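You operate a simulated robot arm through the tools that you are given. There is no shell and no other tool. Be economical: measure what you need, move in short steps, check, and stop when the job is done.

You run a simulated two-armed robot. Do the job below in one go: nothing can be reset, and whatever is moved stays where it is left.

TASK
Pack a cloth from the dispenser in the yellow tub and put its lid on.
Fine: the white dispenser is on the shelf unit; push its small yellow drawer shut again.

The check looks at the end state, three seconds after you hand in, the way a careful person would. Anything else that was tipped, shoved, dropped, spilled or broken makes it a failure. A push-on lid holds only when it is set on centred and level and pressed home; a screw cap is set on level and turned clockwise until tight. Flat cloth is picked up by pressing the open fingertips on it (5 to 10 N) and closing them slowly along it; thin cloth reads only 2 to 8 mm in the jaws.

THE ROBOT
Two 7-joint arms with fingered hands on one trunk, on a base that drives. Base frame: it is fixed to the floor where the robot stands at the start and does not move with it; the origin is under the middle of the robot, x ahead of it, y to its left, z up; the surface under the hand at the start is at about z = 850. Readings come in mm, degrees, newtons and seconds.
The left shoulder is at the start at [70, 171, 1327], the right one opposite. Places, roughly: inside of the yellow tub [800, -600, 900]; top of the yellow tub [800, -600, 900]; yellow dispenser drawer [900, -500, 900]; yellow tub lid (20x15x5 cm) [600, -800, 900]. Payload 5 kg a hand.
Tool frame (each hand has its own): the origin (TCP) lies between the finger pads and is the grasp point; the fingertips stand 43 mm ahead of it; z points along the fingers, y is the line along which they close. The gripper opens to 144 mm. The gripper's body begins 50 mm behind the TCP. The gripper is a hand of 5 fingers: y runs from the thumb to the fingers, the wrist lies at [-21, -124, -221] in the tool frame, and closing takes about 1.5 s.
Orientation is told as [roll, pitch, yaw] about the base's x, y, z axes, in that order, counted from this pose: with the fingers straight down and the wrist toward the robot, the tool's x, y and z point along [0, 1, 0], [1, 0, 0] and [0, 0, -1] of the base frame.

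THE INTERFACE
- The arms move only by the tool play_rows. It takes "left_plan", "right_plan" or both (then of equal length, played together; a hand with none holds still); each is a list of rows, each an object (a shift or turn left out is 0, a gripper value left out holds the last) with "dp": the shift along the base's x, y, z in mm, a list of three; "turn": the turn, a rotation vector about the base's x, y, z in degrees, a list of three; "jaw": the opening, from 0 (shut) to 1 (fully open). In form: [{"dp": [dx, dy, dz], "turn": [wx, wy, wz], "jaw": jaw}, ...]. A call has 1 to 12 rows; each row is the pose to reach, as a shift and turn from the pose commanded when the call began. Rows are played at 5 a second. More than 50 mm and 8.6 degrees between two rows, or a gripper value outside its range, and nothing of the call is played. A pose out of reach is approached as far as the arm can. The call stops where the force on the tool passes 90 N (or 10 N more than at its start, if that is more) or the arm is blocked; 0.2 s more then pass. The fingers move at their own pace (about 45 mm/s each) and stop on an object; they squeeze with about 28 N. The grip force told is the motor's: it shows also when the fingers shut on nothing. Time passes only in rows, and 0.2 s behind the last, so rows that repeat a pose let the fingers close. It gives the time, the measured TCP pose, the force on the tool (base axes), the opening and the grip force at its end, in the units of the frame above (readings bear some noise), with the torque about the TCP (base axes, N m) and any sound that the robot's microphone picked up, and new pictures: "views" is both (left out), scene, wrist or none (wrist: the cameras of the hands that moved).
- Cameras (640 x 400 px; columns grow to the right, rows downward): "scene" is now at [134.5, -57.5, 1574.3]; the picture's right is [-0.57, -0.82, 0.00], its down [-0.43, 0.30, -0.85] and it looks along [0.70, -0.48, -0.53] (base axes); focal length 261 px, centre (320, 200). "left" rides on the left gripper at [-86, -108, -168] in its tool frame; the picture's right is [-0.80, -0.28, 0.53], its down [0.54, -0.73, 0.42] and it looks along [0.27, 0.63, 0.73] (tool axes); focal length 275 px, centre (320, 200). "right" rides on the right gripper at [86, -109, -168] in its tool frame; the picture's right is [-0.80, 0.28, -0.53], its down [-0.54, -0.73, 0.42] and it looks along [-0.27, 0.63, 0.73] (tool axes); focal length 275 px, centre (320, 200). There is no depth. A picture from a camera that has moved, and an enlarged one, comes with that camera's place and axes in the base frame and with its lens. The place of the scene camera against the robot may be out by one fixed shift of up to 18 mm in any direction.
- lift_body(by): slides the trunk up (or, below 0, down) by that many mm; the arms and the scene camera ride with it, the base frame stays. It gives what a move gives, with no picture.
- base_move(legs): drives the robot by 1 to 6 legs, each [ahead, left, turn to the left] in mm, mm and degrees, along the robot's own axes; the way and the turn of a leg run together, so that a leg with both is an arc; at most 1500 mm and 180 degrees a leg. The arms and the cameras ride along, it lands a little off, and it stops where it bumps. It gives what a move gives, and a new picture of the scene camera.
- set_grasp(shape, hand): the hand has 5 fingers and takes this shape, open, in about a second: jaw (thumb against the fingers, like two jaws); tri (thumb and two fingers); tip (a fingertip pinch); poke (one finger out to press); point (the index stretched); flat (the hand flat); cup (the hand cupped); fist (a fist). The gripper value then closes the fingers along that shape, each until it touches; the sizes above hold for jaw. It gives what a move gives, with no picture.
- pan_tilt(pan, tilt): turns the head with the scene camera to pan (to the left, within 86 degrees either way) and tilt (down, from -29 to 69), counted from straight ahead of the robot. It gives what a move gives, and a new picture of the scene camera.
- close_up(camera, box): a new picture of the part [left, top, right, bottom] of that camera's present view, enlarged. No time passes.
- close_job(): hands the job in; it is judged then, once.

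Go step by step. Nothing tells you exact positions but the pictures and the camera data: compare them with the known pose of the tool, close in by small moves and look again before you grip or let go. The budget is 120 turns and 260 pictures, counting those below and the enlarged ones. Unless the task says otherwise, let go and move clear before handing in.

The tools are called as a command line: name --argument value ..., lists and objects as JSON in quotes. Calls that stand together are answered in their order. play_rows: Moves the arms, as the interface text tells. Its arguments: {"type":"object","properties":{"left_plan":{"type":"array","items":{"type":"object","properties":{"dp":{"type":"array","items":{"type":"number"}},"turn":{"type":"array","items":{"type":"number"}},"jaw":{"type":"number"}}}},"right_plan":{"type":"array","items":{"type":"object","properties":{"dp":{"type":"array","items":{"type":"number"}},"turn":{"type":"array","items":{"type":"number"}},"jaw":{"type":"number"}}}},"views":{"type":"string","enum":["both","scene","wrist","none"]}},"required":[]} The other tools are called the same way: lift_body (by) slides the trunk up or down; set_grasp (shape, hand) gives the hand a shape; base_move (legs) drives the base; pan_tilt (pan, tilt) turns the head that bears the scene camera; close_up (camera, box) takes an enlarged picture of a part of a camera's view; close_job () hands the job in.

At the start:

```text
clock: 0.0
left_eef_pos: [829.9, -75.2, 1218.5]
left_ee_rot: [0.0, 0.0, 0.1]
left_wrist_force: [-0.6, 0.2, 0.7]
left_wrist_torque: [-0.02, 0.0, -0.01]
left_opening: 143.5
left_grip_force: 0.2
left_shape: jaw
right_eef_pos: [565.4, -611.6, 1169.3]
right_ee_rot: [-0.1, 0.1, -0.1]
right_wrist_force: [-0.5, 1.0, 0.4]
right_wrist_torque: [0.0, 0.03, 0.0]
right_opening: 143.8
right_grip_force: 0.1
right_shape: jaw
trunk travel left (down, up): [-425.0, 515.0]
robot x, y, heading: [1.5, 3.9, -0.2]
head pan, tilt: [-34.7, 31.8]
```

scene: 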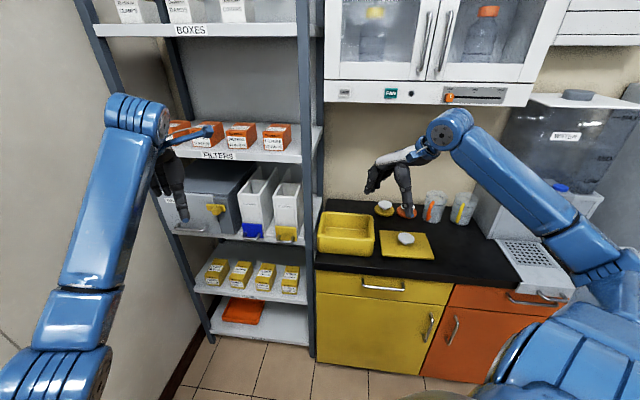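
right: 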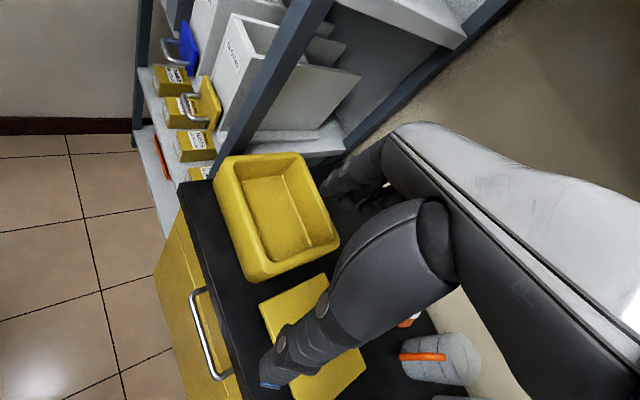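
left: 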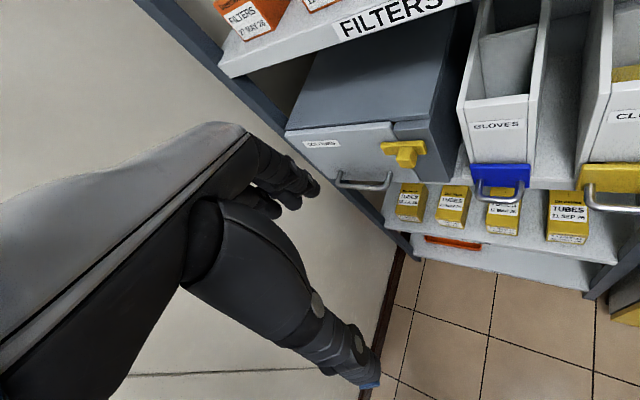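

I see the shelf unit ahead with two white dispensers (blue drawer GLOVES, yellow drawer probably CLOTHS), and on the counter at right the yellow tub with its lid beside it. I'll look closer first.

close_up --camera "scene" --box '[220, 150, 340, 250]'

close_up --camera "scene" --box '[300, 180, 480, 290]'

close_up --camera "left" --box '[440, 0, 640, 250]'

```text
4.00 times, centred on (280, 200) of scene
camera zoom: at [134.5, -57.5, 1574.3], right [-0.57, -0.82, 0.0], down [-0.43, 0.3, -0.85], along [0.7, -0.48, -0.53], focal length 1043 px, centre (480, 200)
```

zoom: 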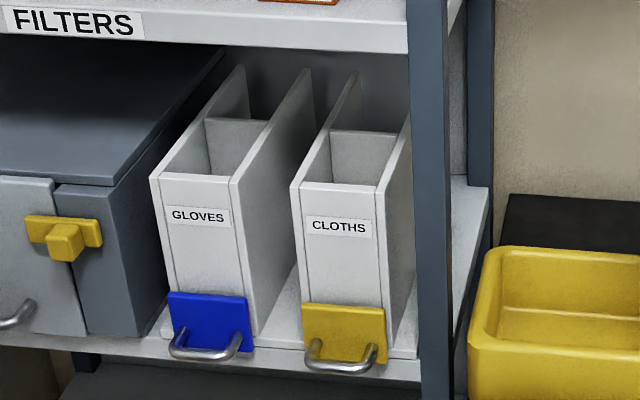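

```text
3.56 times, centred on (390, 235) of scene
camera zoom: at [134.5, -57.5, 1574.3], right [-0.57, -0.82, 0.0], down [-0.43, 0.3, -0.85], along [0.7, -0.48, -0.53], focal length 927 px, centre (71, 76)
```

zoom: 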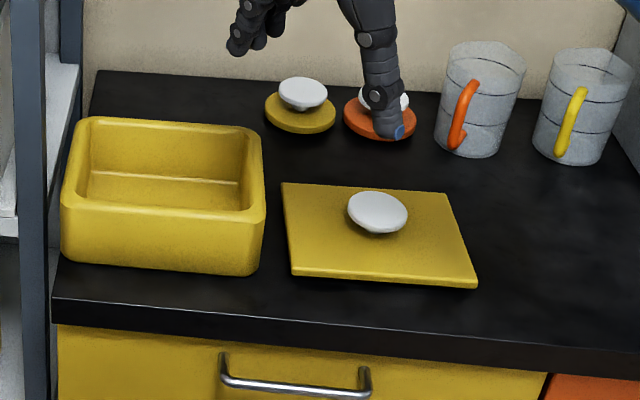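

```text
1.60 times, centred on (540, 125) of left
camera zoom: at [721.8, -162.8, 1386.3], right [-0.28, -0.8, -0.53], down [-0.73, 0.54, -0.42], along [0.63, 0.27, -0.73], focal length 440 px, centre (-32, 320)
```

zoom: 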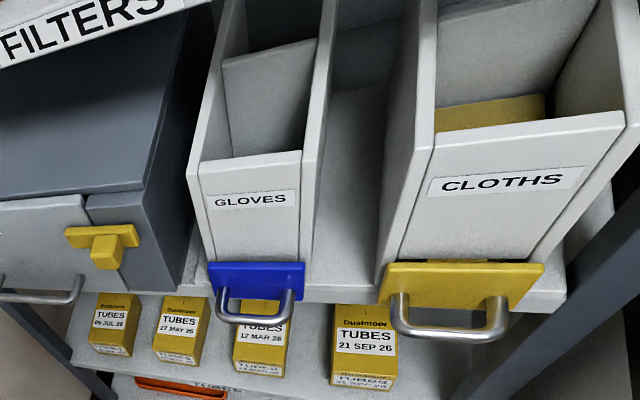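

The cloth dispenser's drawer triangulates to about [849,-390,943]; tub is near [767,-620], lid near [592,-793], and the furniture faces along about (-0.75,0.66). I'll pull both hands in so I can then turn and drive closer without striking the shelf.

play_rows --left_plan '[{"dp": [-33, 28, 0]}, {"dp": [-66, 56, 0]}, {"dp": [-99, 84, 0]}, {"dp": [-132, 112, 0]}, {"dp": [-165, 140, 0]}, {"dp": [-198, 168, 0]}, {"dp": [-231, 196, 0]}, {"dp": [-264, 224, 0]}, {"dp": [-280, 250, 0]}, {"dp": [-280, 250, 0]}]' --right_plan '[{"dp": [-8, 20, 0]}, {"dp": [-16, 40, 0]}, {"dp": [-24, 60, 0]}, {"dp": [-32, 80, 0]}, {"dp": [-40, 100, 0]}, {"dp": [-48, 120, 0]}, {"dp": [-56, 140, 0]}, {"dp": [-64, 160, 0]}, {"dp": [-72, 180, 0]}, {"dp": [-72, 180, 0]}]' --views "scene"

```text
clock: 2.2
left_eef_pos: [548.4, 170.9, 1217.5]
left_ee_rot: [0.0, 0.1, 0.0]
left_wrist_force: [-0.1, -0.7, 0.7]
left_wrist_torque: [0.05, 0.06, 0.03]
left_opening: 144.1
left_grip_force: 0.0
left_shape: jaw
right_eef_pos: [495.1, -431.0, 1168.0]
right_ee_rot: [0.0, 0.1, 0.1]
right_wrist_force: [0.3, -0.4, -0.3]
right_wrist_torque: [0.01, 0.02, 0.03]
right_opening: 143.8
right_grip_force: 0.0
right_shape: jaw
trunk travel left (down, up): [-425.0, 515.0]
robot x, y, heading: [1.7, -1.1, 0.1]
head pan, tilt: [-34.7, 31.8]
camera scene: at [135.2, -59.1, 1574.2], right [-0.57, -0.82, 0.0], down [-0.43, 0.3, -0.85], along [0.7, -0.48, -0.53], focal length 261 px, centre (320, 200)
```

scene: 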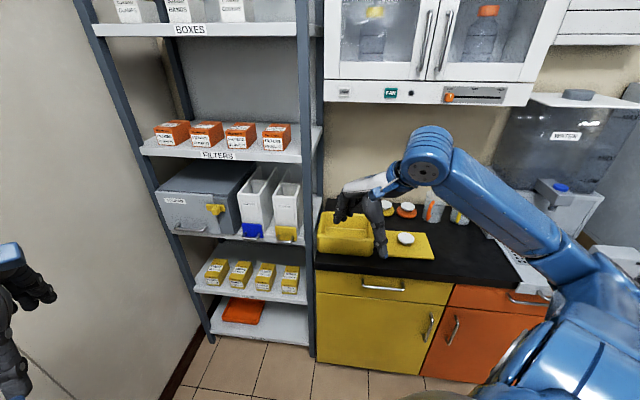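

Both hands are pulled in. Now I turn right about 35° and drive a little ahead.

base_move --legs '[[0, 0, -35], [130, 0, 0]]'

pan_tilt --pan 0 --tilt 45

```text
clock: 5.2
left_eef_pos: [655.3, -249.9, 1219.3]
left_ee_rot: [-0.1, 0.0, -35.2]
left_wrist_force: [1.3, -0.6, -0.9]
left_wrist_torque: [-0.05, 0.01, -0.04]
left_opening: 144.2
left_grip_force: 0.0
left_shape: jaw
right_eef_pos: [264.4, -712.8, 1168.2]
right_ee_rot: [0.0, 0.0, -35.2]
right_wrist_force: [0.1, 0.5, -0.3]
right_wrist_torque: [0.03, -0.01, -0.04]
right_opening: 143.6
right_grip_force: 0.0
right_shape: jaw
trunk travel left (down, up): [-425.0, 515.0]
robot x, y, heading: [108.0, -75.9, -35.2]
head pan, tilt: [-34.7, 31.8]
camera scene: at [189.7, -195.3, 1574.5], right [-0.94, -0.34, 0.0], down [-0.18, 0.49, -0.85], along [0.29, -0.8, -0.53], focal length 261 px, centre (320, 200)
```

scene: 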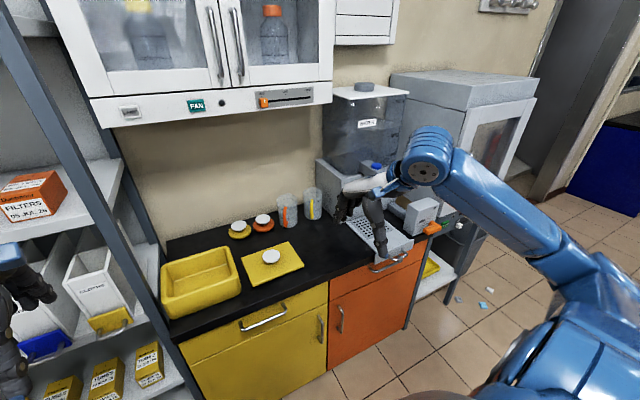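

```text
clock: 6.2
left_eef_pos: [656.1, -251.0, 1218.7]
left_ee_rot: [0.0, 0.0, -35.2]
left_wrist_force: [0.6, -0.1, 0.1]
left_wrist_torque: [-0.03, -0.03, 0.0]
left_opening: 144.2
left_grip_force: 0.2
left_shape: jaw
right_eef_pos: [264.0, -713.3, 1168.6]
right_ee_rot: [-0.1, 0.0, -35.2]
right_wrist_force: [0.3, 0.9, -0.3]
right_wrist_torque: [0.0, -0.02, 0.01]
right_opening: 143.7
right_grip_force: 0.0
right_shape: jaw
trunk travel left (down, up): [-425.0, 515.0]
robot x, y, heading: [105.1, -81.4, -35.3]
head pan, tilt: [0.0, 45.0]
camera scene: at [225.7, -158.4, 1554.6], right [-0.58, -0.82, 0.0], down [-0.58, 0.41, -0.71], along [0.58, -0.41, -0.71], focal length 261 px, centre (320, 200)
```

scene: 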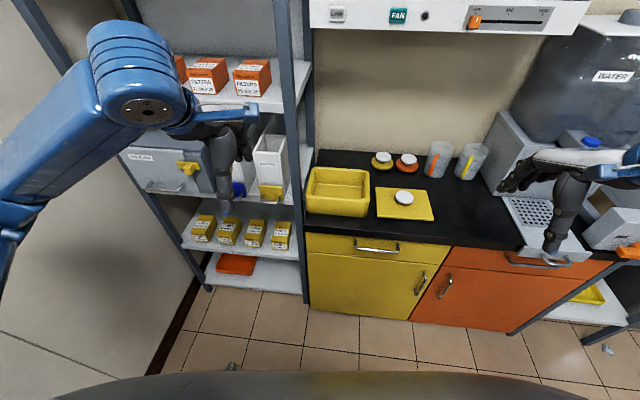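

Now nearly square with the furniture. I'll take enlarged views for precise measurement.

close_up --camera "scene" --box '[290, 140, 450, 240]'

close_up --camera "scene" --box '[220, 120, 316, 220]'

close_up --camera "left" --box '[0, 0, 640, 400]'

```text
4.00 times, centred on (370, 190) of scene
camera zoom: at [225.7, -158.4, 1554.6], right [-0.58, -0.82, 0.0], down [-0.58, 0.41, -0.71], along [0.58, -0.41, -0.71], focal length 1043 px, centre (120, 240)
```

zoom: 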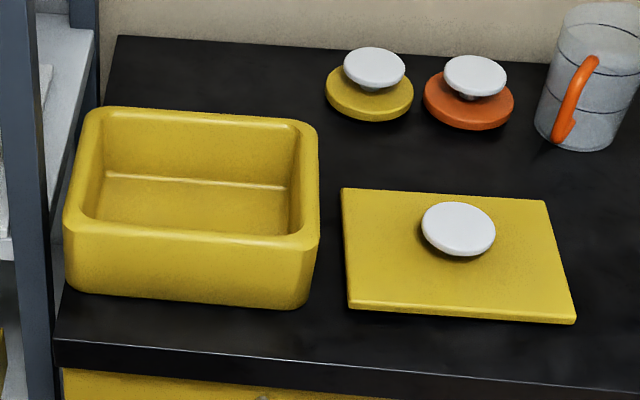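

```text
4.00 times, centred on (268, 170) of scene
camera zoom: at [225.7, -158.4, 1554.6], right [-0.58, -0.82, 0.0], down [-0.58, 0.41, -0.71], along [0.58, -0.41, -0.71], focal length 1043 px, centre (528, 320)
```

zoom: 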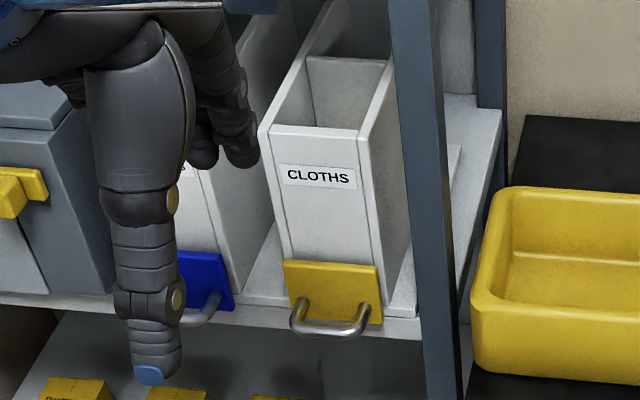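

```text
1.00 times, centred on (320, 200) of left (not enlarged: the box is as wide or as high as the picture)
camera zoom: at [518.9, -259.3, 1386.2], right [-0.69, -0.49, -0.53], down [-0.28, 0.86, -0.42], along [0.67, -0.14, -0.73], focal length 275 px, centre (320, 200)
```

zoom: 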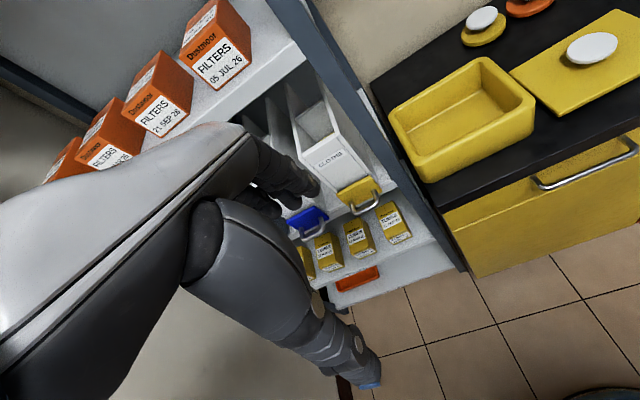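

Furniture front faces azimuth about 139° (tool yaw −41°); the lid is near [603,-804], knob top z≈895, tub rim centre near [765,-626], drawer near [838,-388,950]. I'll set the left hand to a fingertip pinch and come in front of the drawer for a closer look.

set_grasp --hand "left" --shape "tip"

play_rows --left_plan '[{"dp": [14, -8, -30], "turn": [0, 0, -2]}, {"dp": [28, -16, -60], "turn": [0, 0, -4]}, {"dp": [42, -24, -90], "turn": [0, 0, -5.8]}, {"dp": [56, -32, -120], "turn": [0, 0, -5.8]}, {"dp": [56, -32, -120], "turn": [0, 0, -5.8]}]'

```text
clock: 7.1
left_eef_pos: [656.5, -251.3, 1217.9]
left_ee_rot: [0.0, 0.1, -35.3]
left_wrist_force: [0.6, 0.3, 0.5]
left_wrist_torque: [-0.05, -0.02, 0.02]
left_opening: 144.1
left_grip_force: 0.0
left_shape: tip
right_eef_pos: [264.3, -712.7, 1169.3]
right_ee_rot: [0.0, 0.1, -35.3]
right_wrist_force: [0.2, -0.1, -0.9]
right_wrist_torque: [0.04, 0.01, 0.04]
right_opening: 143.8
right_grip_force: 0.0
right_shape: jaw
trunk travel left (down, up): [-425.0, 515.0]
robot x, y, heading: [108.1, -75.3, -35.1]
head pan, tilt: [0.0, 45.0]
```

```text
clock: 8.3
left_eef_pos: [713.1, -283.5, 1097.8]
left_ee_rot: [0.0, 0.1, -41.0]
left_wrist_force: [-0.9, -0.5, 0.1]
left_wrist_torque: [-0.03, -0.01, -0.01]
left_opening: 143.9
left_grip_force: 0.0
left_shape: tip
right_eef_pos: [265.1, -713.8, 1169.1]
right_ee_rot: [0.0, -0.1, -35.2]
right_wrist_force: [-0.5, -0.7, 0.4]
right_wrist_torque: [0.01, 0.01, 0.02]
right_opening: 143.8
right_grip_force: 0.0
right_shape: jaw
trunk travel left (down, up): [-425.0, 515.0]
robot x, y, heading: [107.8, -78.6, -35.2]
head pan, tilt: [0.0, 45.0]
camera scene: at [225.7, -158.7, 1554.6], right [-0.58, -0.82, 0.0], down [-0.58, 0.41, -0.71], along [0.58, -0.41, -0.71], focal length 261 px, centre (320, 200)
camera left: at [575.0, -277.2, 1265.5], right [-0.74, -0.41, -0.53], down [-0.19, 0.89, -0.42], along [0.65, -0.21, -0.73], focal length 275 px, centre (320, 200)
```

scene: 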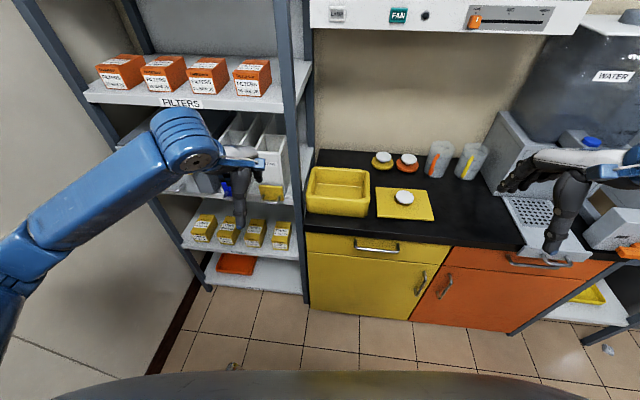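
left: 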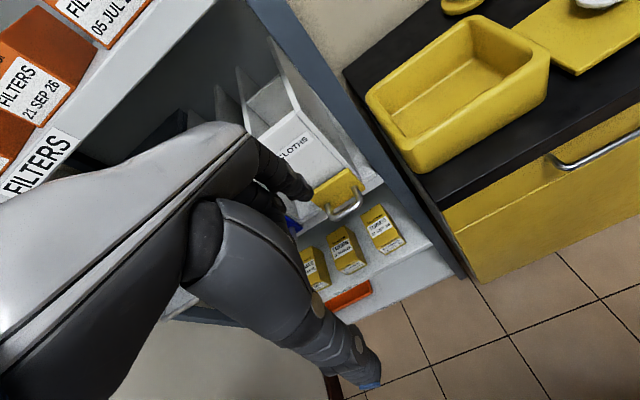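

close_up --camera "left" --box '[230, 120, 430, 245]'

close_up --camera "scene" --box '[210, 130, 310, 230]'

```text
3.20 times, centred on (330, 182) of left
camera zoom: at [575.0, -277.2, 1265.5], right [-0.74, -0.41, -0.53], down [-0.19, 0.89, -0.42], along [0.65, -0.21, -0.73], focal length 881 px, centre (288, 256)
```

zoom: 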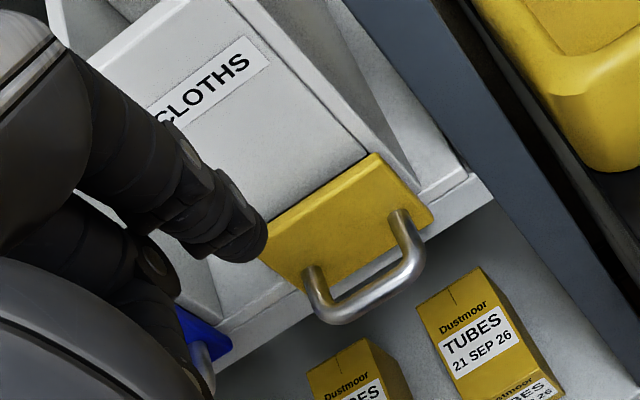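

```text
4.00 times, centred on (260, 180) of scene
camera zoom: at [225.7, -158.7, 1554.6], right [-0.58, -0.82, 0.0], down [-0.58, 0.41, -0.71], along [0.58, -0.41, -0.71], focal length 1043 px, centre (560, 280)
```

zoom: 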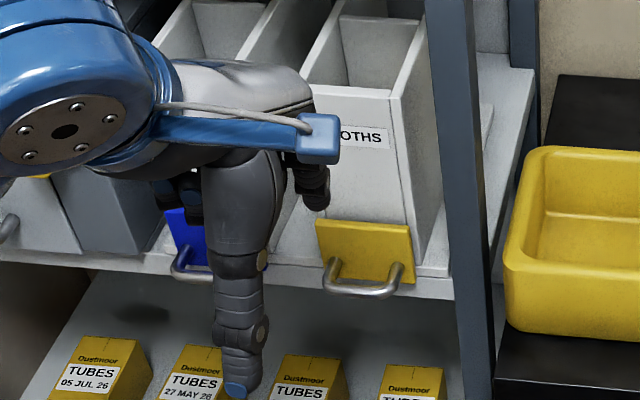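

The handle bar triangulates to about [797,-357,955]. I'll narrow the pinch and come above it for a refined look.

play_rows --left_plan '[{"dp": [0, 0, 0], "jaw": 0.3}, {"dp": [0, 0, 0], "jaw": 0.3}, {"dp": [0, 0, 0], "jaw": 0.3}, {"dp": [0, 0, 0], "jaw": 0.3}, {"dp": [20, -17, -10]}, {"dp": [40, -34, -20]}, {"dp": [60, -52, -30]}, {"dp": [75, -66, -40]}, {"dp": [75, -66, -40]}]' --views "wrist"

close_up --camera "left" --box '[240, 140, 480, 290]'

close_up --camera "scene" --box '[210, 130, 310, 230]'

```text
clock: 10.3
left_eef_pos: [789.5, -350.4, 1057.7]
left_ee_rot: [0.0, 0.0, -41.1]
left_wrist_force: [0.3, 0.8, 0.1]
left_wrist_torque: [-0.03, -0.01, -0.02]
left_opening: 43.6
left_grip_force: 0.0
left_shape: tip
right_eef_pos: [264.7, -711.8, 1169.9]
right_ee_rot: [-0.1, 0.1, -35.3]
right_wrist_force: [0.0, 0.9, 0.3]
right_wrist_torque: [-0.04, -0.01, -0.03]
right_opening: 143.7
right_grip_force: 0.1
right_shape: jaw
trunk travel left (down, up): [-425.0, 515.0]
robot x, y, heading: [110.7, -73.7, -35.2]
head pan, tilt: [0.0, 45.0]
camera left: at [653.0, -344.7, 1225.2], right [-0.74, -0.41, -0.53], down [-0.19, 0.89, -0.42], along [0.65, -0.21, -0.73], focal length 275 px, centre (320, 200)
```

left: 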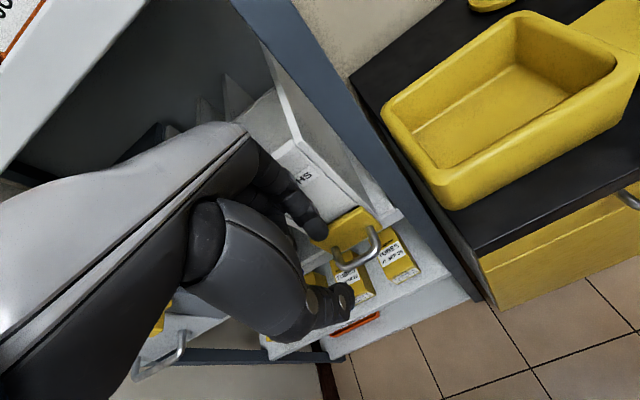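

```text
2.67 times, centred on (360, 215) of left
camera zoom: at [653.0, -344.7, 1225.2], right [-0.74, -0.41, -0.53], down [-0.19, 0.89, -0.42], along [0.65, -0.21, -0.73], focal length 734 px, centre (213, 160)
```

zoom: 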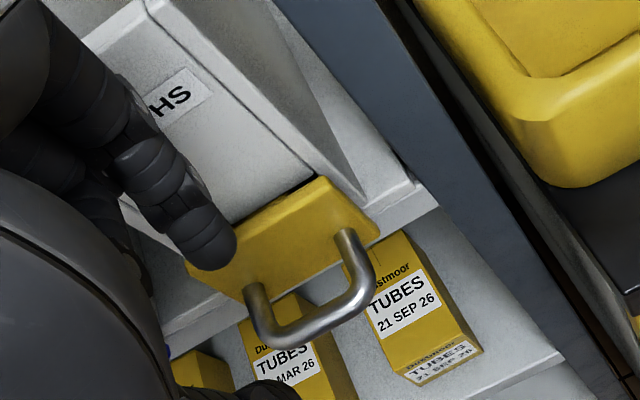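

```text
4.00 times, centred on (260, 180) of scene
camera zoom: at [225.9, -158.0, 1554.6], right [-0.58, -0.82, 0.0], down [-0.58, 0.41, -0.71], along [0.58, -0.41, -0.71], focal length 1043 px, centre (560, 280)
```

zoom: 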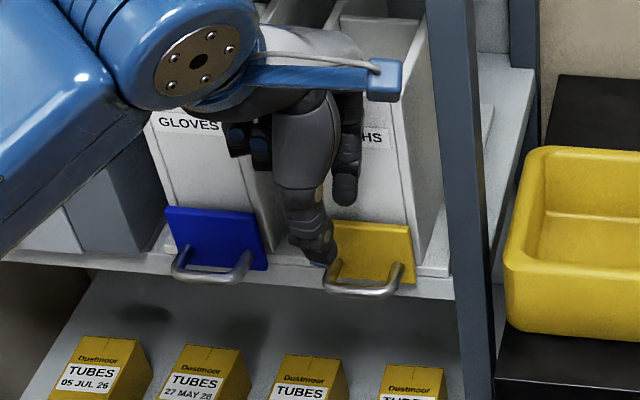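

The bar looks to be near [802,-366,952]. I'll lower until the fingertip is just above the gap behind the bar and check.

play_rows --left_plan '[{"dp": [2, -3, -20]}, {"dp": [3, -7, -40]}, {"dp": [3, -7, -46]}, {"dp": [3, -7, -46]}]' --views "none"

close_up --camera "left" --box '[260, 160, 460, 285]'

close_up --camera "scene" --box '[230, 150, 310, 230]'

```text
clock: 11.3
left_eef_pos: [790.9, -356.2, 1012.0]
left_ee_rot: [0.0, -0.1, -41.0]
left_wrist_force: [0.5, 0.6, 0.0]
left_wrist_torque: [0.04, 0.0, 0.0]
left_opening: 44.1
left_grip_force: 0.1
left_shape: tip
right_eef_pos: [265.1, -713.4, 1170.6]
right_ee_rot: [0.0, 0.0, -35.2]
right_wrist_force: [0.0, 0.2, -0.2]
right_wrist_torque: [0.01, 0.0, 0.0]
right_opening: 144.0
right_grip_force: 0.0
right_shape: jaw
trunk travel left (down, up): [-425.0, 515.0]
robot x, y, heading: [107.8, -80.0, -35.3]
head pan, tilt: [0.0, 45.0]
```

```text
3.20 times, centred on (360, 222) of left
camera zoom: at [654.6, -351.0, 1179.9], right [-0.74, -0.41, -0.53], down [-0.19, 0.89, -0.42], along [0.65, -0.21, -0.73], focal length 881 px, centre (192, 128)
```

zoom: 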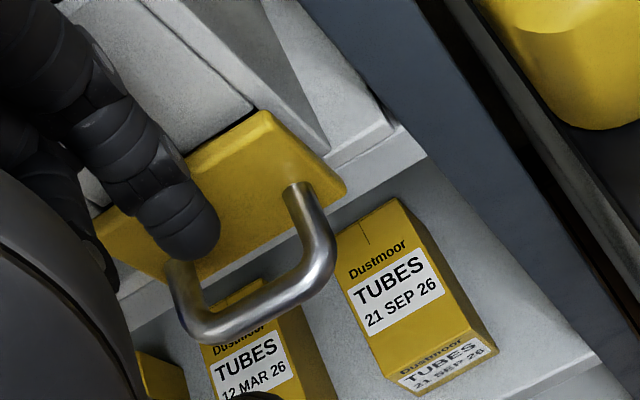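

```text
5.00 times, centred on (270, 190) of scene
camera zoom: at [226.5, -158.7, 1554.5], right [-0.58, -0.82, 0.0], down [-0.58, 0.41, -0.71], along [0.58, -0.41, -0.71], focal length 1304 px, centre (570, 250)
```

zoom: 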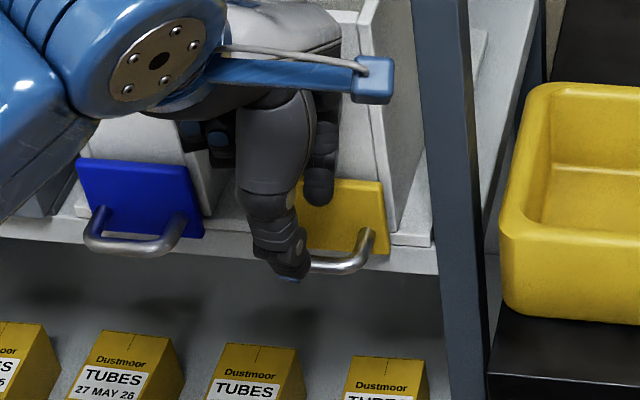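

The bar is confirmed at about [802,-365,952]. I'll shift slightly sideways and lower the index finger behind the bar.

play_rows --left_plan '[{"dp": [-2.6, -3, 0]}, {"dp": [-2.6, -3, -12]}, {"dp": [-2.6, -3, -24]}, {"dp": [-2.6, -3, -36]}, {"dp": [-2.6, -3, -36]}]' --views "none"

close_up --camera "left" --box '[260, 160, 460, 285]'

close_up --camera "scene" --box '[230, 150, 310, 230]'

```text
clock: 12.5
left_eef_pos: [789.1, -358.8, 976.0]
left_ee_rot: [0.1, 0.0, -41.0]
left_wrist_force: [-0.1, 0.1, 1.4]
left_wrist_torque: [-0.06, -0.04, -0.01]
left_opening: 43.9
left_grip_force: 0.1
left_shape: tip
right_eef_pos: [264.6, -712.7, 1168.8]
right_ee_rot: [0.0, 0.0, -35.2]
right_wrist_force: [0.5, 0.5, 0.6]
right_wrist_torque: [0.0, -0.02, 0.04]
right_opening: 143.8
right_grip_force: 0.1
right_shape: jaw
trunk travel left (down, up): [-425.0, 515.0]
robot x, y, heading: [106.3, -79.0, -35.2]
head pan, tilt: [0.0, 45.0]
```

```text
3.20 times, centred on (360, 222) of left
camera zoom: at [652.0, -353.7, 1143.0], right [-0.74, -0.41, -0.53], down [-0.19, 0.89, -0.42], along [0.65, -0.21, -0.73], focal length 881 px, centre (192, 128)
```

zoom: 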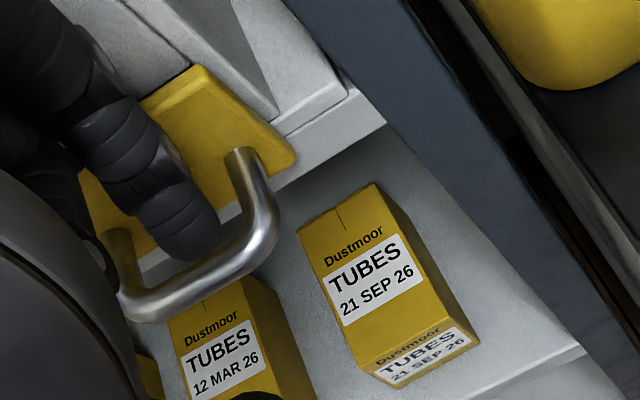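

```text
5.00 times, centred on (270, 190) of scene
camera zoom: at [226.4, -158.6, 1554.5], right [-0.58, -0.82, 0.0], down [-0.58, 0.41, -0.71], along [0.58, -0.41, -0.71], focal length 1304 px, centre (570, 250)
```

zoom: 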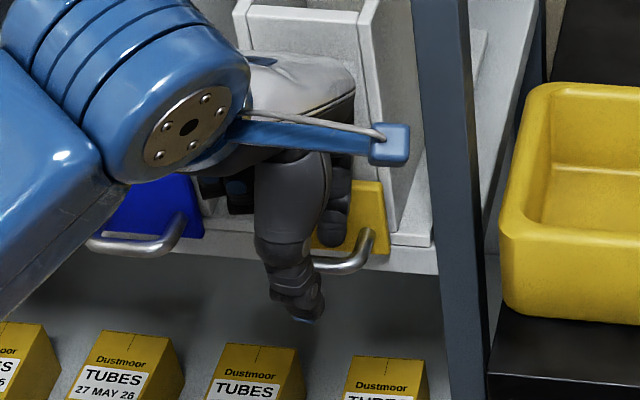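

The index is behind the bar between the posts. I'll close the pinch and pull a first 40 mm.

play_rows --left_plan '[{"dp": [0, 0, -4], "jaw": 0.0}, {"dp": [0, 0, -4]}, {"dp": [0, 0, -4]}, {"dp": [0, 0, -4]}, {"dp": [0, 0, -4]}, {"dp": [-8, 6.5, -4]}, {"dp": [-15, 13, -4]}, {"dp": [-23, 20, -4]}, {"dp": [-30, 26, -4]}]' --views "scene"

close_up --camera "left" --box '[200, 100, 520, 300]'

```text
clock: 14.5
left_eef_pos: [759.3, -333.1, 972.7]
left_ee_rot: [0.0, 0.0, -41.0]
left_wrist_force: [-0.2, 0.9, 0.0]
left_wrist_torque: [0.03, -0.01, 0.02]
left_opening: 0.2
left_grip_force: 28.1
left_shape: tip
right_eef_pos: [265.0, -713.3, 1168.8]
right_ee_rot: [0.0, 0.0, -35.2]
right_wrist_force: [0.0, -0.4, -0.1]
right_wrist_torque: [0.0, -0.03, -0.01]
right_opening: 143.7
right_grip_force: 0.0
right_shape: jaw
trunk travel left (down, up): [-425.0, 515.0]
robot x, y, heading: [109.1, -75.5, -35.3]
head pan, tilt: [0.0, 45.0]
camera scene: at [226.1, -158.6, 1554.6], right [-0.58, -0.82, 0.0], down [-0.58, 0.41, -0.71], along [0.58, -0.41, -0.71], focal length 261 px, centre (320, 200)
```

scene: 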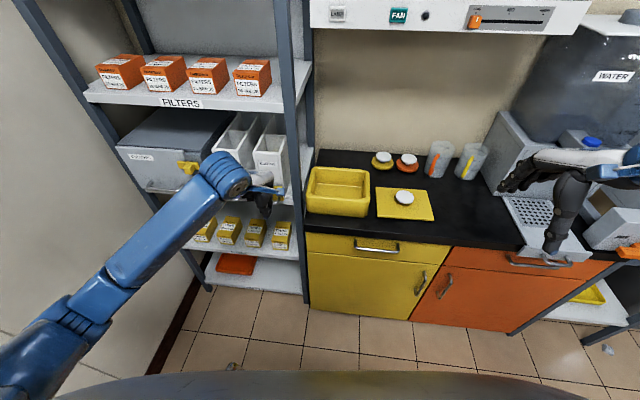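

```text
2.00 times, centred on (360, 200) of left
camera zoom: at [621.5, -327.7, 1139.2], right [-0.74, -0.41, -0.53], down [-0.19, 0.89, -0.42], along [0.65, -0.21, -0.73], focal length 551 px, centre (240, 200)
```

zoom: 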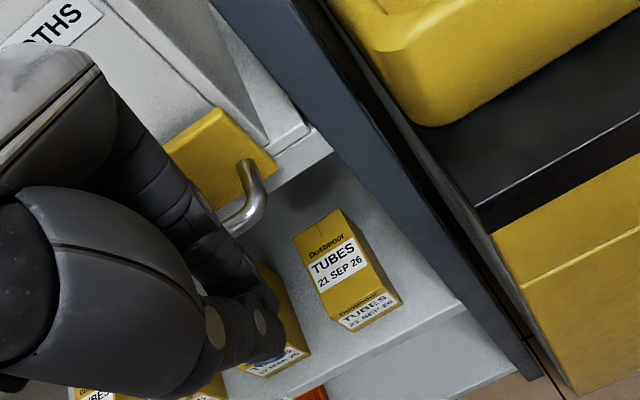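

The pinch shut above the bar and the drawer hasn't moved; the fingertip was too high. I'll reopen, rise, return over the gap and go about 28 mm lower.

play_rows --left_plan '[{"dp": [0, 0, 25], "jaw": 0.3}, {"dp": [0, 0, 50]}, {"dp": [15, -13, 50]}, {"dp": [30, -26, 50]}, {"dp": [30, -26, 30]}, {"dp": [30, -26, 10]}, {"dp": [30, -26, -8]}, {"dp": [30, -26, -18]}, {"dp": [30, -26, -28]}, {"dp": [30, -26, -28]}]' --views "none"

close_up --camera "left" --box '[260, 160, 460, 285]'

close_up --camera "scene" --box '[230, 150, 310, 230]'

```text
clock: 16.7
left_eef_pos: [787.9, -358.7, 947.5]
left_ee_rot: [0.1, -0.1, -41.0]
left_wrist_force: [-4.1, 2.8, 11.2]
left_wrist_torque: [-0.15, -0.11, -0.04]
left_opening: 41.9
left_grip_force: 0.1
left_shape: tip
right_eef_pos: [264.8, -713.7, 1169.8]
right_ee_rot: [0.0, -0.1, -35.1]
right_wrist_force: [0.3, -0.2, -0.2]
right_wrist_torque: [0.0, -0.02, 0.0]
right_opening: 143.8
right_grip_force: 0.1
right_shape: jaw
trunk travel left (down, up): [-425.0, 515.0]
robot x, y, heading: [109.4, -78.6, -35.3]
head pan, tilt: [0.0, 45.0]
```

```text
3.20 times, centred on (360, 222) of left
camera zoom: at [649.8, -352.6, 1114.4], right [-0.74, -0.42, -0.53], down [-0.19, 0.89, -0.42], along [0.65, -0.21, -0.73], focal length 881 px, centre (192, 128)
```

zoom: 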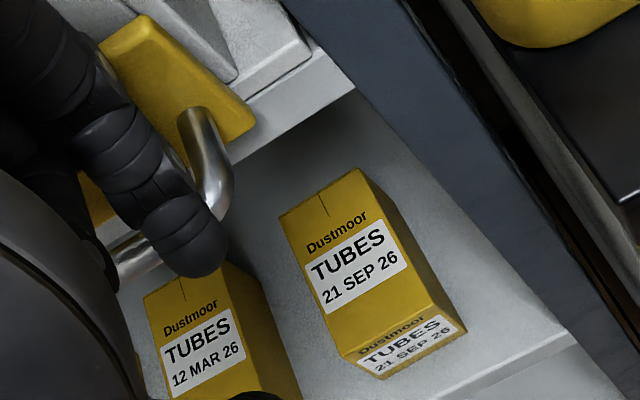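

```text
5.00 times, centred on (270, 190) of scene
camera zoom: at [225.1, -158.0, 1554.8], right [-0.58, -0.82, 0.0], down [-0.58, 0.41, -0.71], along [0.58, -0.41, -0.71], focal length 1304 px, centre (570, 250)
```

zoom: 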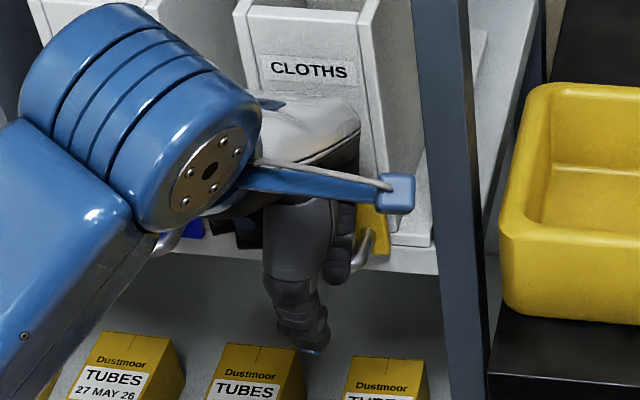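

The finger came down on the front of the bar, so the index lies closer in than assumed. I'll rise, go about 15 mm further in, and lower again.

play_rows --left_plan '[{"dp": [0, 0, 15]}, {"dp": [0, 0, 40]}, {"dp": [6, -5, 40]}, {"dp": [12, -10, 40]}, {"dp": [12, -10, 25]}, {"dp": [12, -10, 12]}, {"dp": [12, -10, 12]}]' --views "none"

close_up --camera "left" --box '[260, 160, 460, 285]'

```text
clock: 18.3
left_eef_pos: [799.9, -367.9, 957.0]
left_ee_rot: [0.0, 0.0, -41.0]
left_wrist_force: [-0.2, 0.9, 0.2]
left_wrist_torque: [0.01, -0.02, 0.0]
left_opening: 43.1
left_grip_force: 0.0
left_shape: tip
right_eef_pos: [264.7, -713.3, 1168.4]
right_ee_rot: [0.1, 0.1, -35.2]
right_wrist_force: [0.2, -0.3, 0.8]
right_wrist_torque: [0.02, -0.02, 0.0]
right_opening: 143.5
right_grip_force: 0.0
right_shape: jaw
trunk travel left (down, up): [-425.0, 515.0]
robot x, y, heading: [109.1, -77.9, -35.0]
head pan, tilt: [0.0, 45.0]
```

```text
3.20 times, centred on (360, 222) of left
camera zoom: at [661.6, -361.7, 1123.6], right [-0.74, -0.41, -0.53], down [-0.19, 0.89, -0.42], along [0.65, -0.21, -0.73], focal length 881 px, centre (192, 128)
```

zoom: 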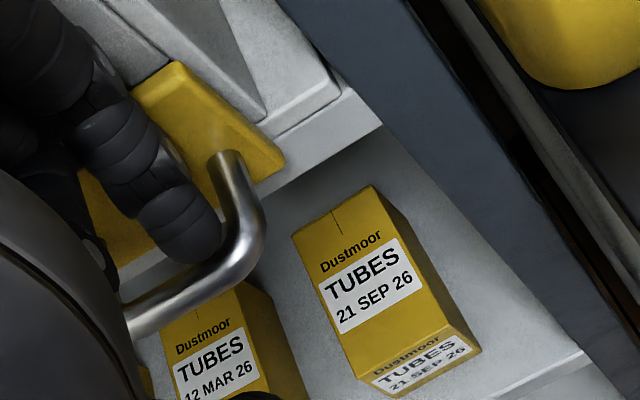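

The finger is now in the gap with no contact force. I'll lower another 18 mm and look.

play_rows --left_plan '[{"dp": [0, 0, -8]}, {"dp": [0, 0, -16]}, {"dp": [0, 0, -20]}, {"dp": [0, 0, -20]}]' --views "none"

close_up --camera "left" --box '[240, 150, 440, 275]'

```text
clock: 19.3
left_eef_pos: [798.0, -369.2, 946.4]
left_ee_rot: [0.0, -1.1, -41.1]
left_wrist_force: [-1.9, 6.8, 74.0]
left_wrist_torque: [-2.28, -2.66, 0.11]
left_opening: 45.4
left_grip_force: 0.0
left_shape: tip
right_eef_pos: [259.5, -709.9, 1171.1]
right_ee_rot: [0.0, -0.5, -35.1]
right_wrist_force: [-0.7, 0.2, 0.4]
right_wrist_torque: [-0.03, 0.04, -0.02]
right_opening: 143.7
right_grip_force: 0.0
right_shape: jaw
trunk travel left (down, up): [-425.0, 515.0]
robot x, y, heading: [109.1, -74.6, -35.4]
head pan, tilt: [0.0, 45.0]
```

```text
3.20 times, centred on (340, 212) of left
camera zoom: at [657.8, -359.8, 1113.4], right [-0.73, -0.42, -0.54], down [-0.18, 0.88, -0.44], along [0.66, -0.22, -0.72], focal length 881 px, centre (256, 160)
```

zoom: 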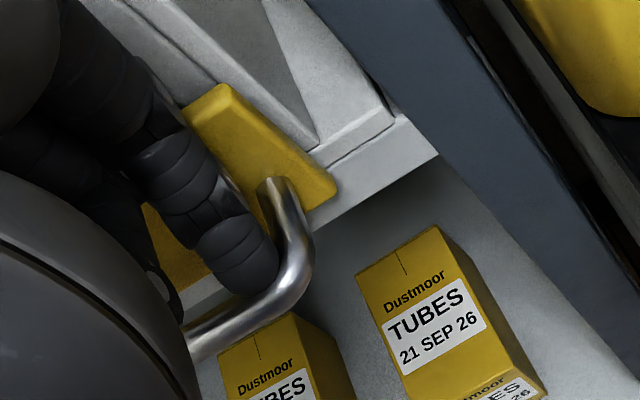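

The finger's knuckle hit the drawer plate's top (74 N, contact ~47 mm ahead of the TCP), because the index slopes inward. I'll lift at once, tilt the hand 25° forward so the index hangs vertical, and stay above.

play_rows --left_plan '[{"dp": [0, 0, 20]}, {"dp": [0, 0, 50]}, {"dp": [-4, 5, 70], "turn": [-4.6, -5.3, 0]}, {"dp": [-10, 12, 75], "turn": [-9.2, -10.6, 0]}, {"dp": [-10, 12, 75], "turn": [-13.7, -15.9, 0]}, {"dp": [-10, 12, 75], "turn": [-16.4, -18.9, 0]}, {"dp": [-10, 12, 75], "turn": [-16.4, -18.9, 0]}]' --views "none"

close_up --camera "left" --box '[200, 130, 440, 280]'

close_up --camera "scene" --box '[230, 150, 310, 230]'

```text
clock: 20.9
left_eef_pos: [790.8, -357.3, 1010.1]
left_ee_rot: [0.1, -25.1, -41.0]
left_wrist_force: [0.8, -0.9, 0.8]
left_wrist_torque: [-0.03, 0.04, -0.01]
left_opening: 43.7
left_grip_force: 0.0
left_shape: tip
right_eef_pos: [266.4, -713.9, 1169.1]
right_ee_rot: [0.0, 0.0, -35.1]
right_wrist_force: [0.1, -0.2, -0.9]
right_wrist_torque: [-0.01, 0.05, 0.03]
right_opening: 143.9
right_grip_force: 0.1
right_shape: jaw
trunk travel left (down, up): [-425.0, 515.0]
robot x, y, heading: [108.1, -77.5, -35.0]
head pan, tilt: [0.0, 45.0]
```

```text
2.67 times, centred on (320, 205) of left
camera zoom: at [607.8, -312.3, 1116.8], right [-0.55, -0.58, -0.6], down [0.0, 0.72, -0.69], along [0.84, -0.37, -0.4], focal length 734 px, centre (320, 187)
```

zoom: 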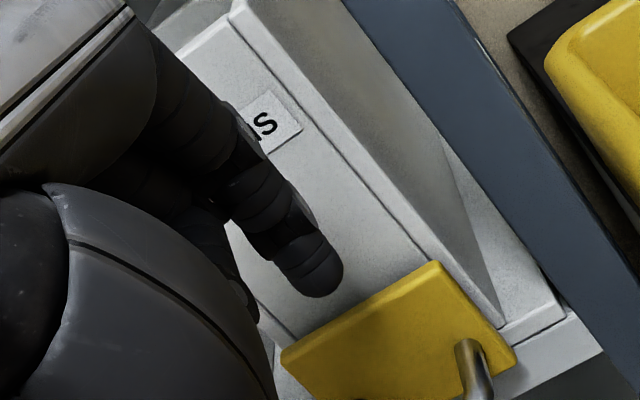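

```text
5.00 times, centred on (270, 190) of scene
camera zoom: at [226.8, -159.1, 1554.5], right [-0.58, -0.82, 0.0], down [-0.58, 0.41, -0.71], along [0.58, -0.41, -0.71], focal length 1304 px, centre (570, 250)
```

zoom: 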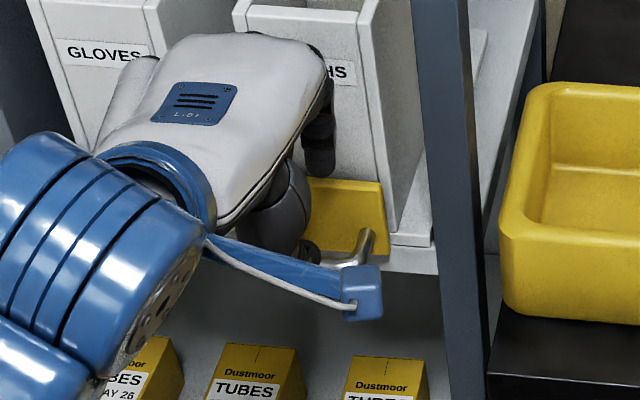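

The tilt is set and the hand is clear. I'll lower 30 mm and look again.

play_rows --left_plan '[{"dp": [0, 0, -10]}, {"dp": [0, 0, -20]}, {"dp": [0, 0, -30]}, {"dp": [0, 0, -30]}]' --views "none"

close_up --camera "left" --box '[220, 160, 460, 310]'

```text
clock: 21.9
left_eef_pos: [790.7, -357.3, 980.3]
left_ee_rot: [0.0, -25.1, -41.0]
left_wrist_force: [0.4, 0.3, -0.5]
left_wrist_torque: [0.01, 0.02, 0.02]
left_opening: 43.5
left_grip_force: 0.0
left_shape: tip
right_eef_pos: [265.5, -713.3, 1167.4]
right_ee_rot: [-0.1, 0.1, -35.2]
right_wrist_force: [-0.3, -0.2, -0.1]
right_wrist_torque: [0.01, 0.02, -0.02]
right_opening: 143.9
right_grip_force: 0.1
right_shape: jaw
trunk travel left (down, up): [-425.0, 515.0]
robot x, y, heading: [107.9, -74.8, -35.3]
head pan, tilt: [0.0, 45.0]
```

```text
2.67 times, centred on (340, 235) of left
camera zoom: at [607.3, -312.2, 1087.1], right [-0.55, -0.58, -0.6], down [-0.01, 0.72, -0.69], along [0.84, -0.37, -0.4], focal length 734 px, centre (267, 107)
```

zoom: 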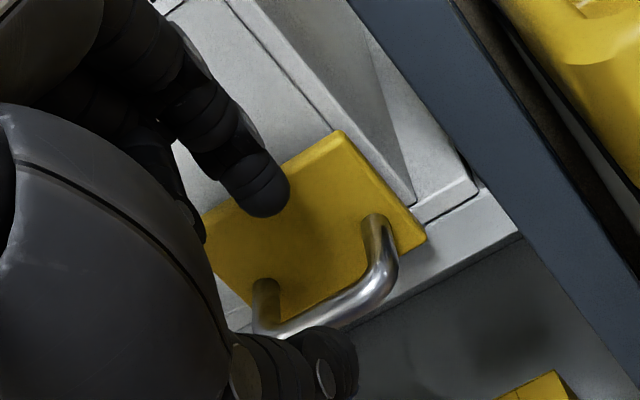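

Index is aligned with the gap, thumb is in front. I'll continue down 40 mm in small steps.

play_rows --left_plan '[{"dp": [1, 1, -10]}, {"dp": [1, 1, -20]}, {"dp": [1, 1, -30]}, {"dp": [1, 1, -38]}, {"dp": [1, 1, -38]}]' --views "none"

close_up --camera "left" --box '[220, 160, 460, 310]'

```text
clock: 23.1
left_eef_pos: [791.1, -355.1, 942.7]
left_ee_rot: [0.0, -24.9, -40.9]
left_wrist_force: [-0.6, -0.5, 0.6]
left_wrist_torque: [0.02, -0.02, 0.01]
left_opening: 43.5
left_grip_force: 0.1
left_shape: tip
right_eef_pos: [265.1, -712.7, 1168.7]
right_ee_rot: [0.0, 0.1, -35.2]
right_wrist_force: [-0.1, 0.2, 0.6]
right_wrist_torque: [-0.01, -0.02, 0.01]
right_opening: 143.9
right_grip_force: 0.0
right_shape: jaw
trunk travel left (down, up): [-425.0, 515.0]
robot x, y, heading: [109.3, -79.0, -35.1]
head pan, tilt: [0.0, 45.0]
```

```text
2.67 times, centred on (340, 235) of left
camera zoom: at [607.9, -310.3, 1049.2], right [-0.55, -0.58, -0.6], down [-0.01, 0.72, -0.69], along [0.84, -0.37, -0.4], focal length 734 px, centre (267, 107)
```

zoom: 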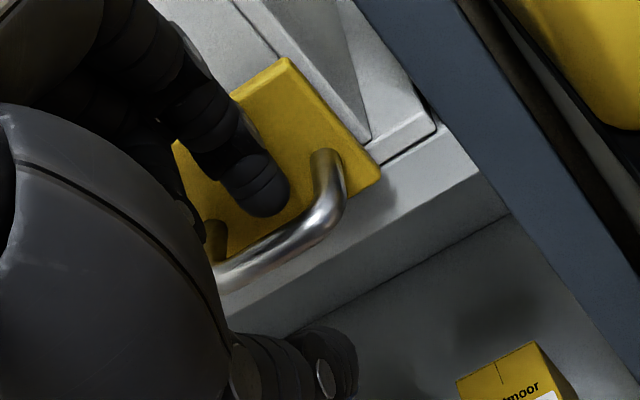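

Still clear; I go another 18 mm down.

play_rows --left_plan '[{"dp": [0, 0, -9]}, {"dp": [0, 0, -18]}, {"dp": [0, 0, -18]}]' --views "none"

close_up --camera "left" --box '[220, 160, 460, 310]'

```text
clock: 23.9
left_eef_pos: [791.2, -355.9, 923.2]
left_ee_rot: [0.1, -24.9, -41.0]
left_wrist_force: [0.1, -0.3, -1.5]
left_wrist_torque: [0.0, 0.02, 0.0]
left_opening: 43.8
left_grip_force: 0.1
left_shape: tip
right_eef_pos: [266.0, -713.5, 1168.9]
right_ee_rot: [0.0, 0.0, -35.2]
right_wrist_force: [-0.1, -0.6, 0.3]
right_wrist_torque: [-0.01, 0.0, 0.01]
right_opening: 143.8
right_grip_force: 0.0
right_shape: jaw
trunk travel left (down, up): [-425.0, 515.0]
robot x, y, heading: [108.4, -77.1, -35.3]
head pan, tilt: [0.0, 45.0]
```

```text
2.67 times, centred on (340, 235) of left
camera zoom: at [608.7, -310.5, 1029.7], right [-0.55, -0.58, -0.6], down [-0.01, 0.73, -0.69], along [0.84, -0.37, -0.4], focal length 734 px, centre (267, 107)
```

zoom: 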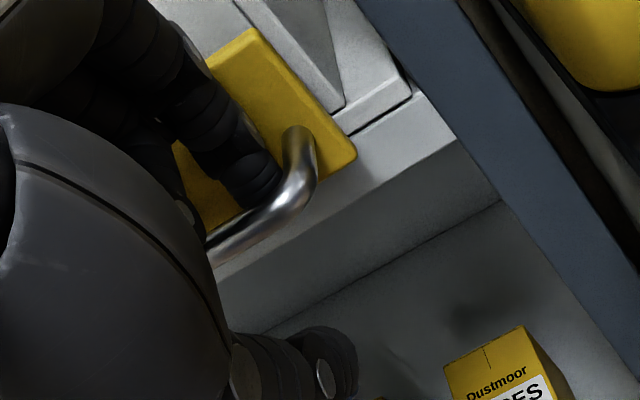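

Now the bar covers the fingertip, so the finger is hooked behind it. I pull 50 mm outward.

play_rows --left_plan '[{"dp": [0, 0, -6]}, {"dp": [-8, 6.5, -6]}, {"dp": [-15, 13, -6]}, {"dp": [-23, 20, -6]}, {"dp": [-30, 26, -6]}, {"dp": [-38, 33, -6]}, {"dp": [-45, 39, -6]}]' --views "scene"

close_up --camera "left" --box '[160, 110, 480, 310]'

```text
clock: 25.5
left_eef_pos: [745.1, -314.5, 918.3]
left_ee_rot: [0.2, -25.0, -41.0]
left_wrist_force: [2.5, 1.1, -1.8]
left_wrist_torque: [0.02, 0.02, 0.14]
left_opening: 44.2
left_grip_force: 0.1
left_shape: tip
right_eef_pos: [265.0, -713.5, 1167.7]
right_ee_rot: [-0.1, 0.0, -35.2]
right_wrist_force: [-0.8, 0.0, 0.5]
right_wrist_torque: [-0.02, 0.01, 0.03]
right_opening: 143.7
right_grip_force: 0.1
right_shape: jaw
trunk travel left (down, up): [-425.0, 515.0]
robot x, y, heading: [107.8, -75.7, -35.5]
head pan, tilt: [0.0, 45.0]
camera scene: at [226.5, -158.3, 1554.5], right [-0.58, -0.82, 0.0], down [-0.58, 0.41, -0.71], along [0.58, -0.41, -0.71], focal length 261 px, centre (320, 200)
```

scene: 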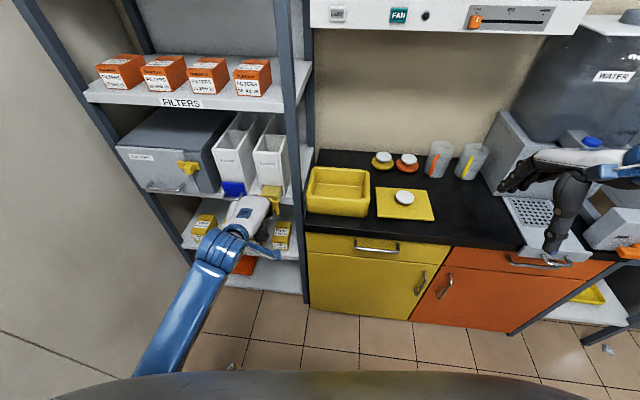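

```text
2.00 times, centred on (320, 210) of left
camera zoom: at [562.0, -270.8, 1024.9], right [-0.55, -0.58, -0.6], down [-0.01, 0.72, -0.69], along [0.84, -0.37, -0.4], focal length 551 px, centre (320, 180)
```

zoom: 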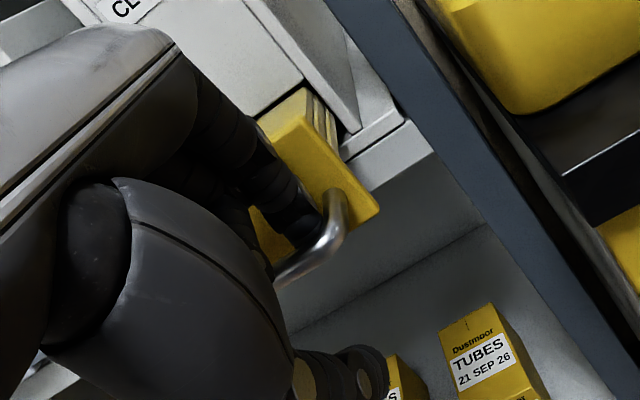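

The drawer is opening with light force. I pull another 60 mm and look from above.

play_rows --left_plan '[{"dp": [-8, 6.5, 0]}, {"dp": [-15, 13, 0]}, {"dp": [-23, 20, 0]}, {"dp": [-30, 26, 0]}, {"dp": [-38, 33, 0]}, {"dp": [-45, 39, 0]}, {"dp": [-45, 39, 0]}]' --views "none"

close_up --camera "scene" --box '[220, 140, 320, 240]'

close_up --camera "left" --box '[160, 60, 480, 260]'

```text
clock: 27.1
left_eef_pos: [702.4, -279.8, 918.4]
left_ee_rot: [0.1, -24.9, -41.0]
left_wrist_force: [14.0, -7.6, -8.0]
left_wrist_torque: [0.18, 0.19, 0.16]
left_opening: 50.0
left_grip_force: 0.0
left_shape: tip
right_eef_pos: [268.1, -713.6, 1168.1]
right_ee_rot: [-0.1, 0.1, -35.3]
right_wrist_force: [-0.4, 0.2, 0.4]
right_wrist_torque: [-0.01, -0.01, -0.01]
right_opening: 143.7
right_grip_force: 0.1
right_shape: jaw
trunk travel left (down, up): [-425.0, 515.0]
robot x, y, heading: [108.9, -76.2, -35.1]
head pan, tilt: [0.0, 45.0]
```

```text
4.00 times, centred on (270, 190) of scene
camera zoom: at [229.0, -160.0, 1554.2], right [-0.58, -0.82, 0.0], down [-0.58, 0.41, -0.71], along [0.58, -0.41, -0.71], focal length 1043 px, centre (520, 240)
```

zoom: 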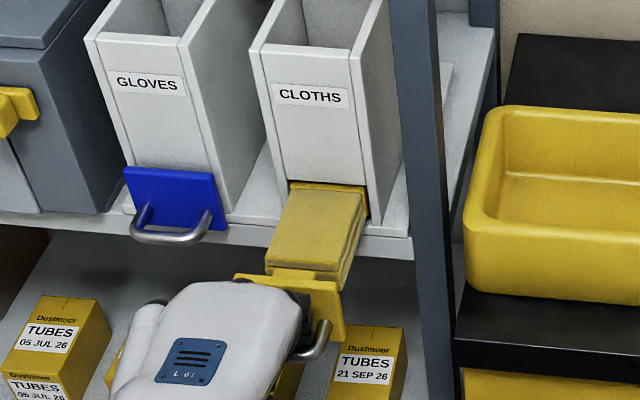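

```text
2.00 times, centred on (320, 160) of left
camera zoom: at [519.5, -235.0, 1024.9], right [-0.55, -0.58, -0.6], down [-0.01, 0.72, -0.69], along [0.84, -0.37, -0.4], focal length 551 px, centre (320, 280)
```

zoom: 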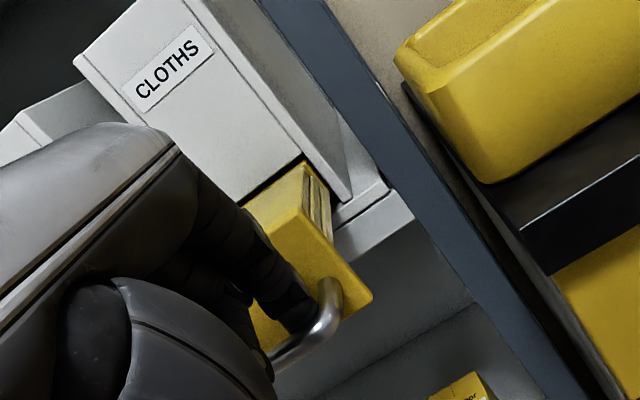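

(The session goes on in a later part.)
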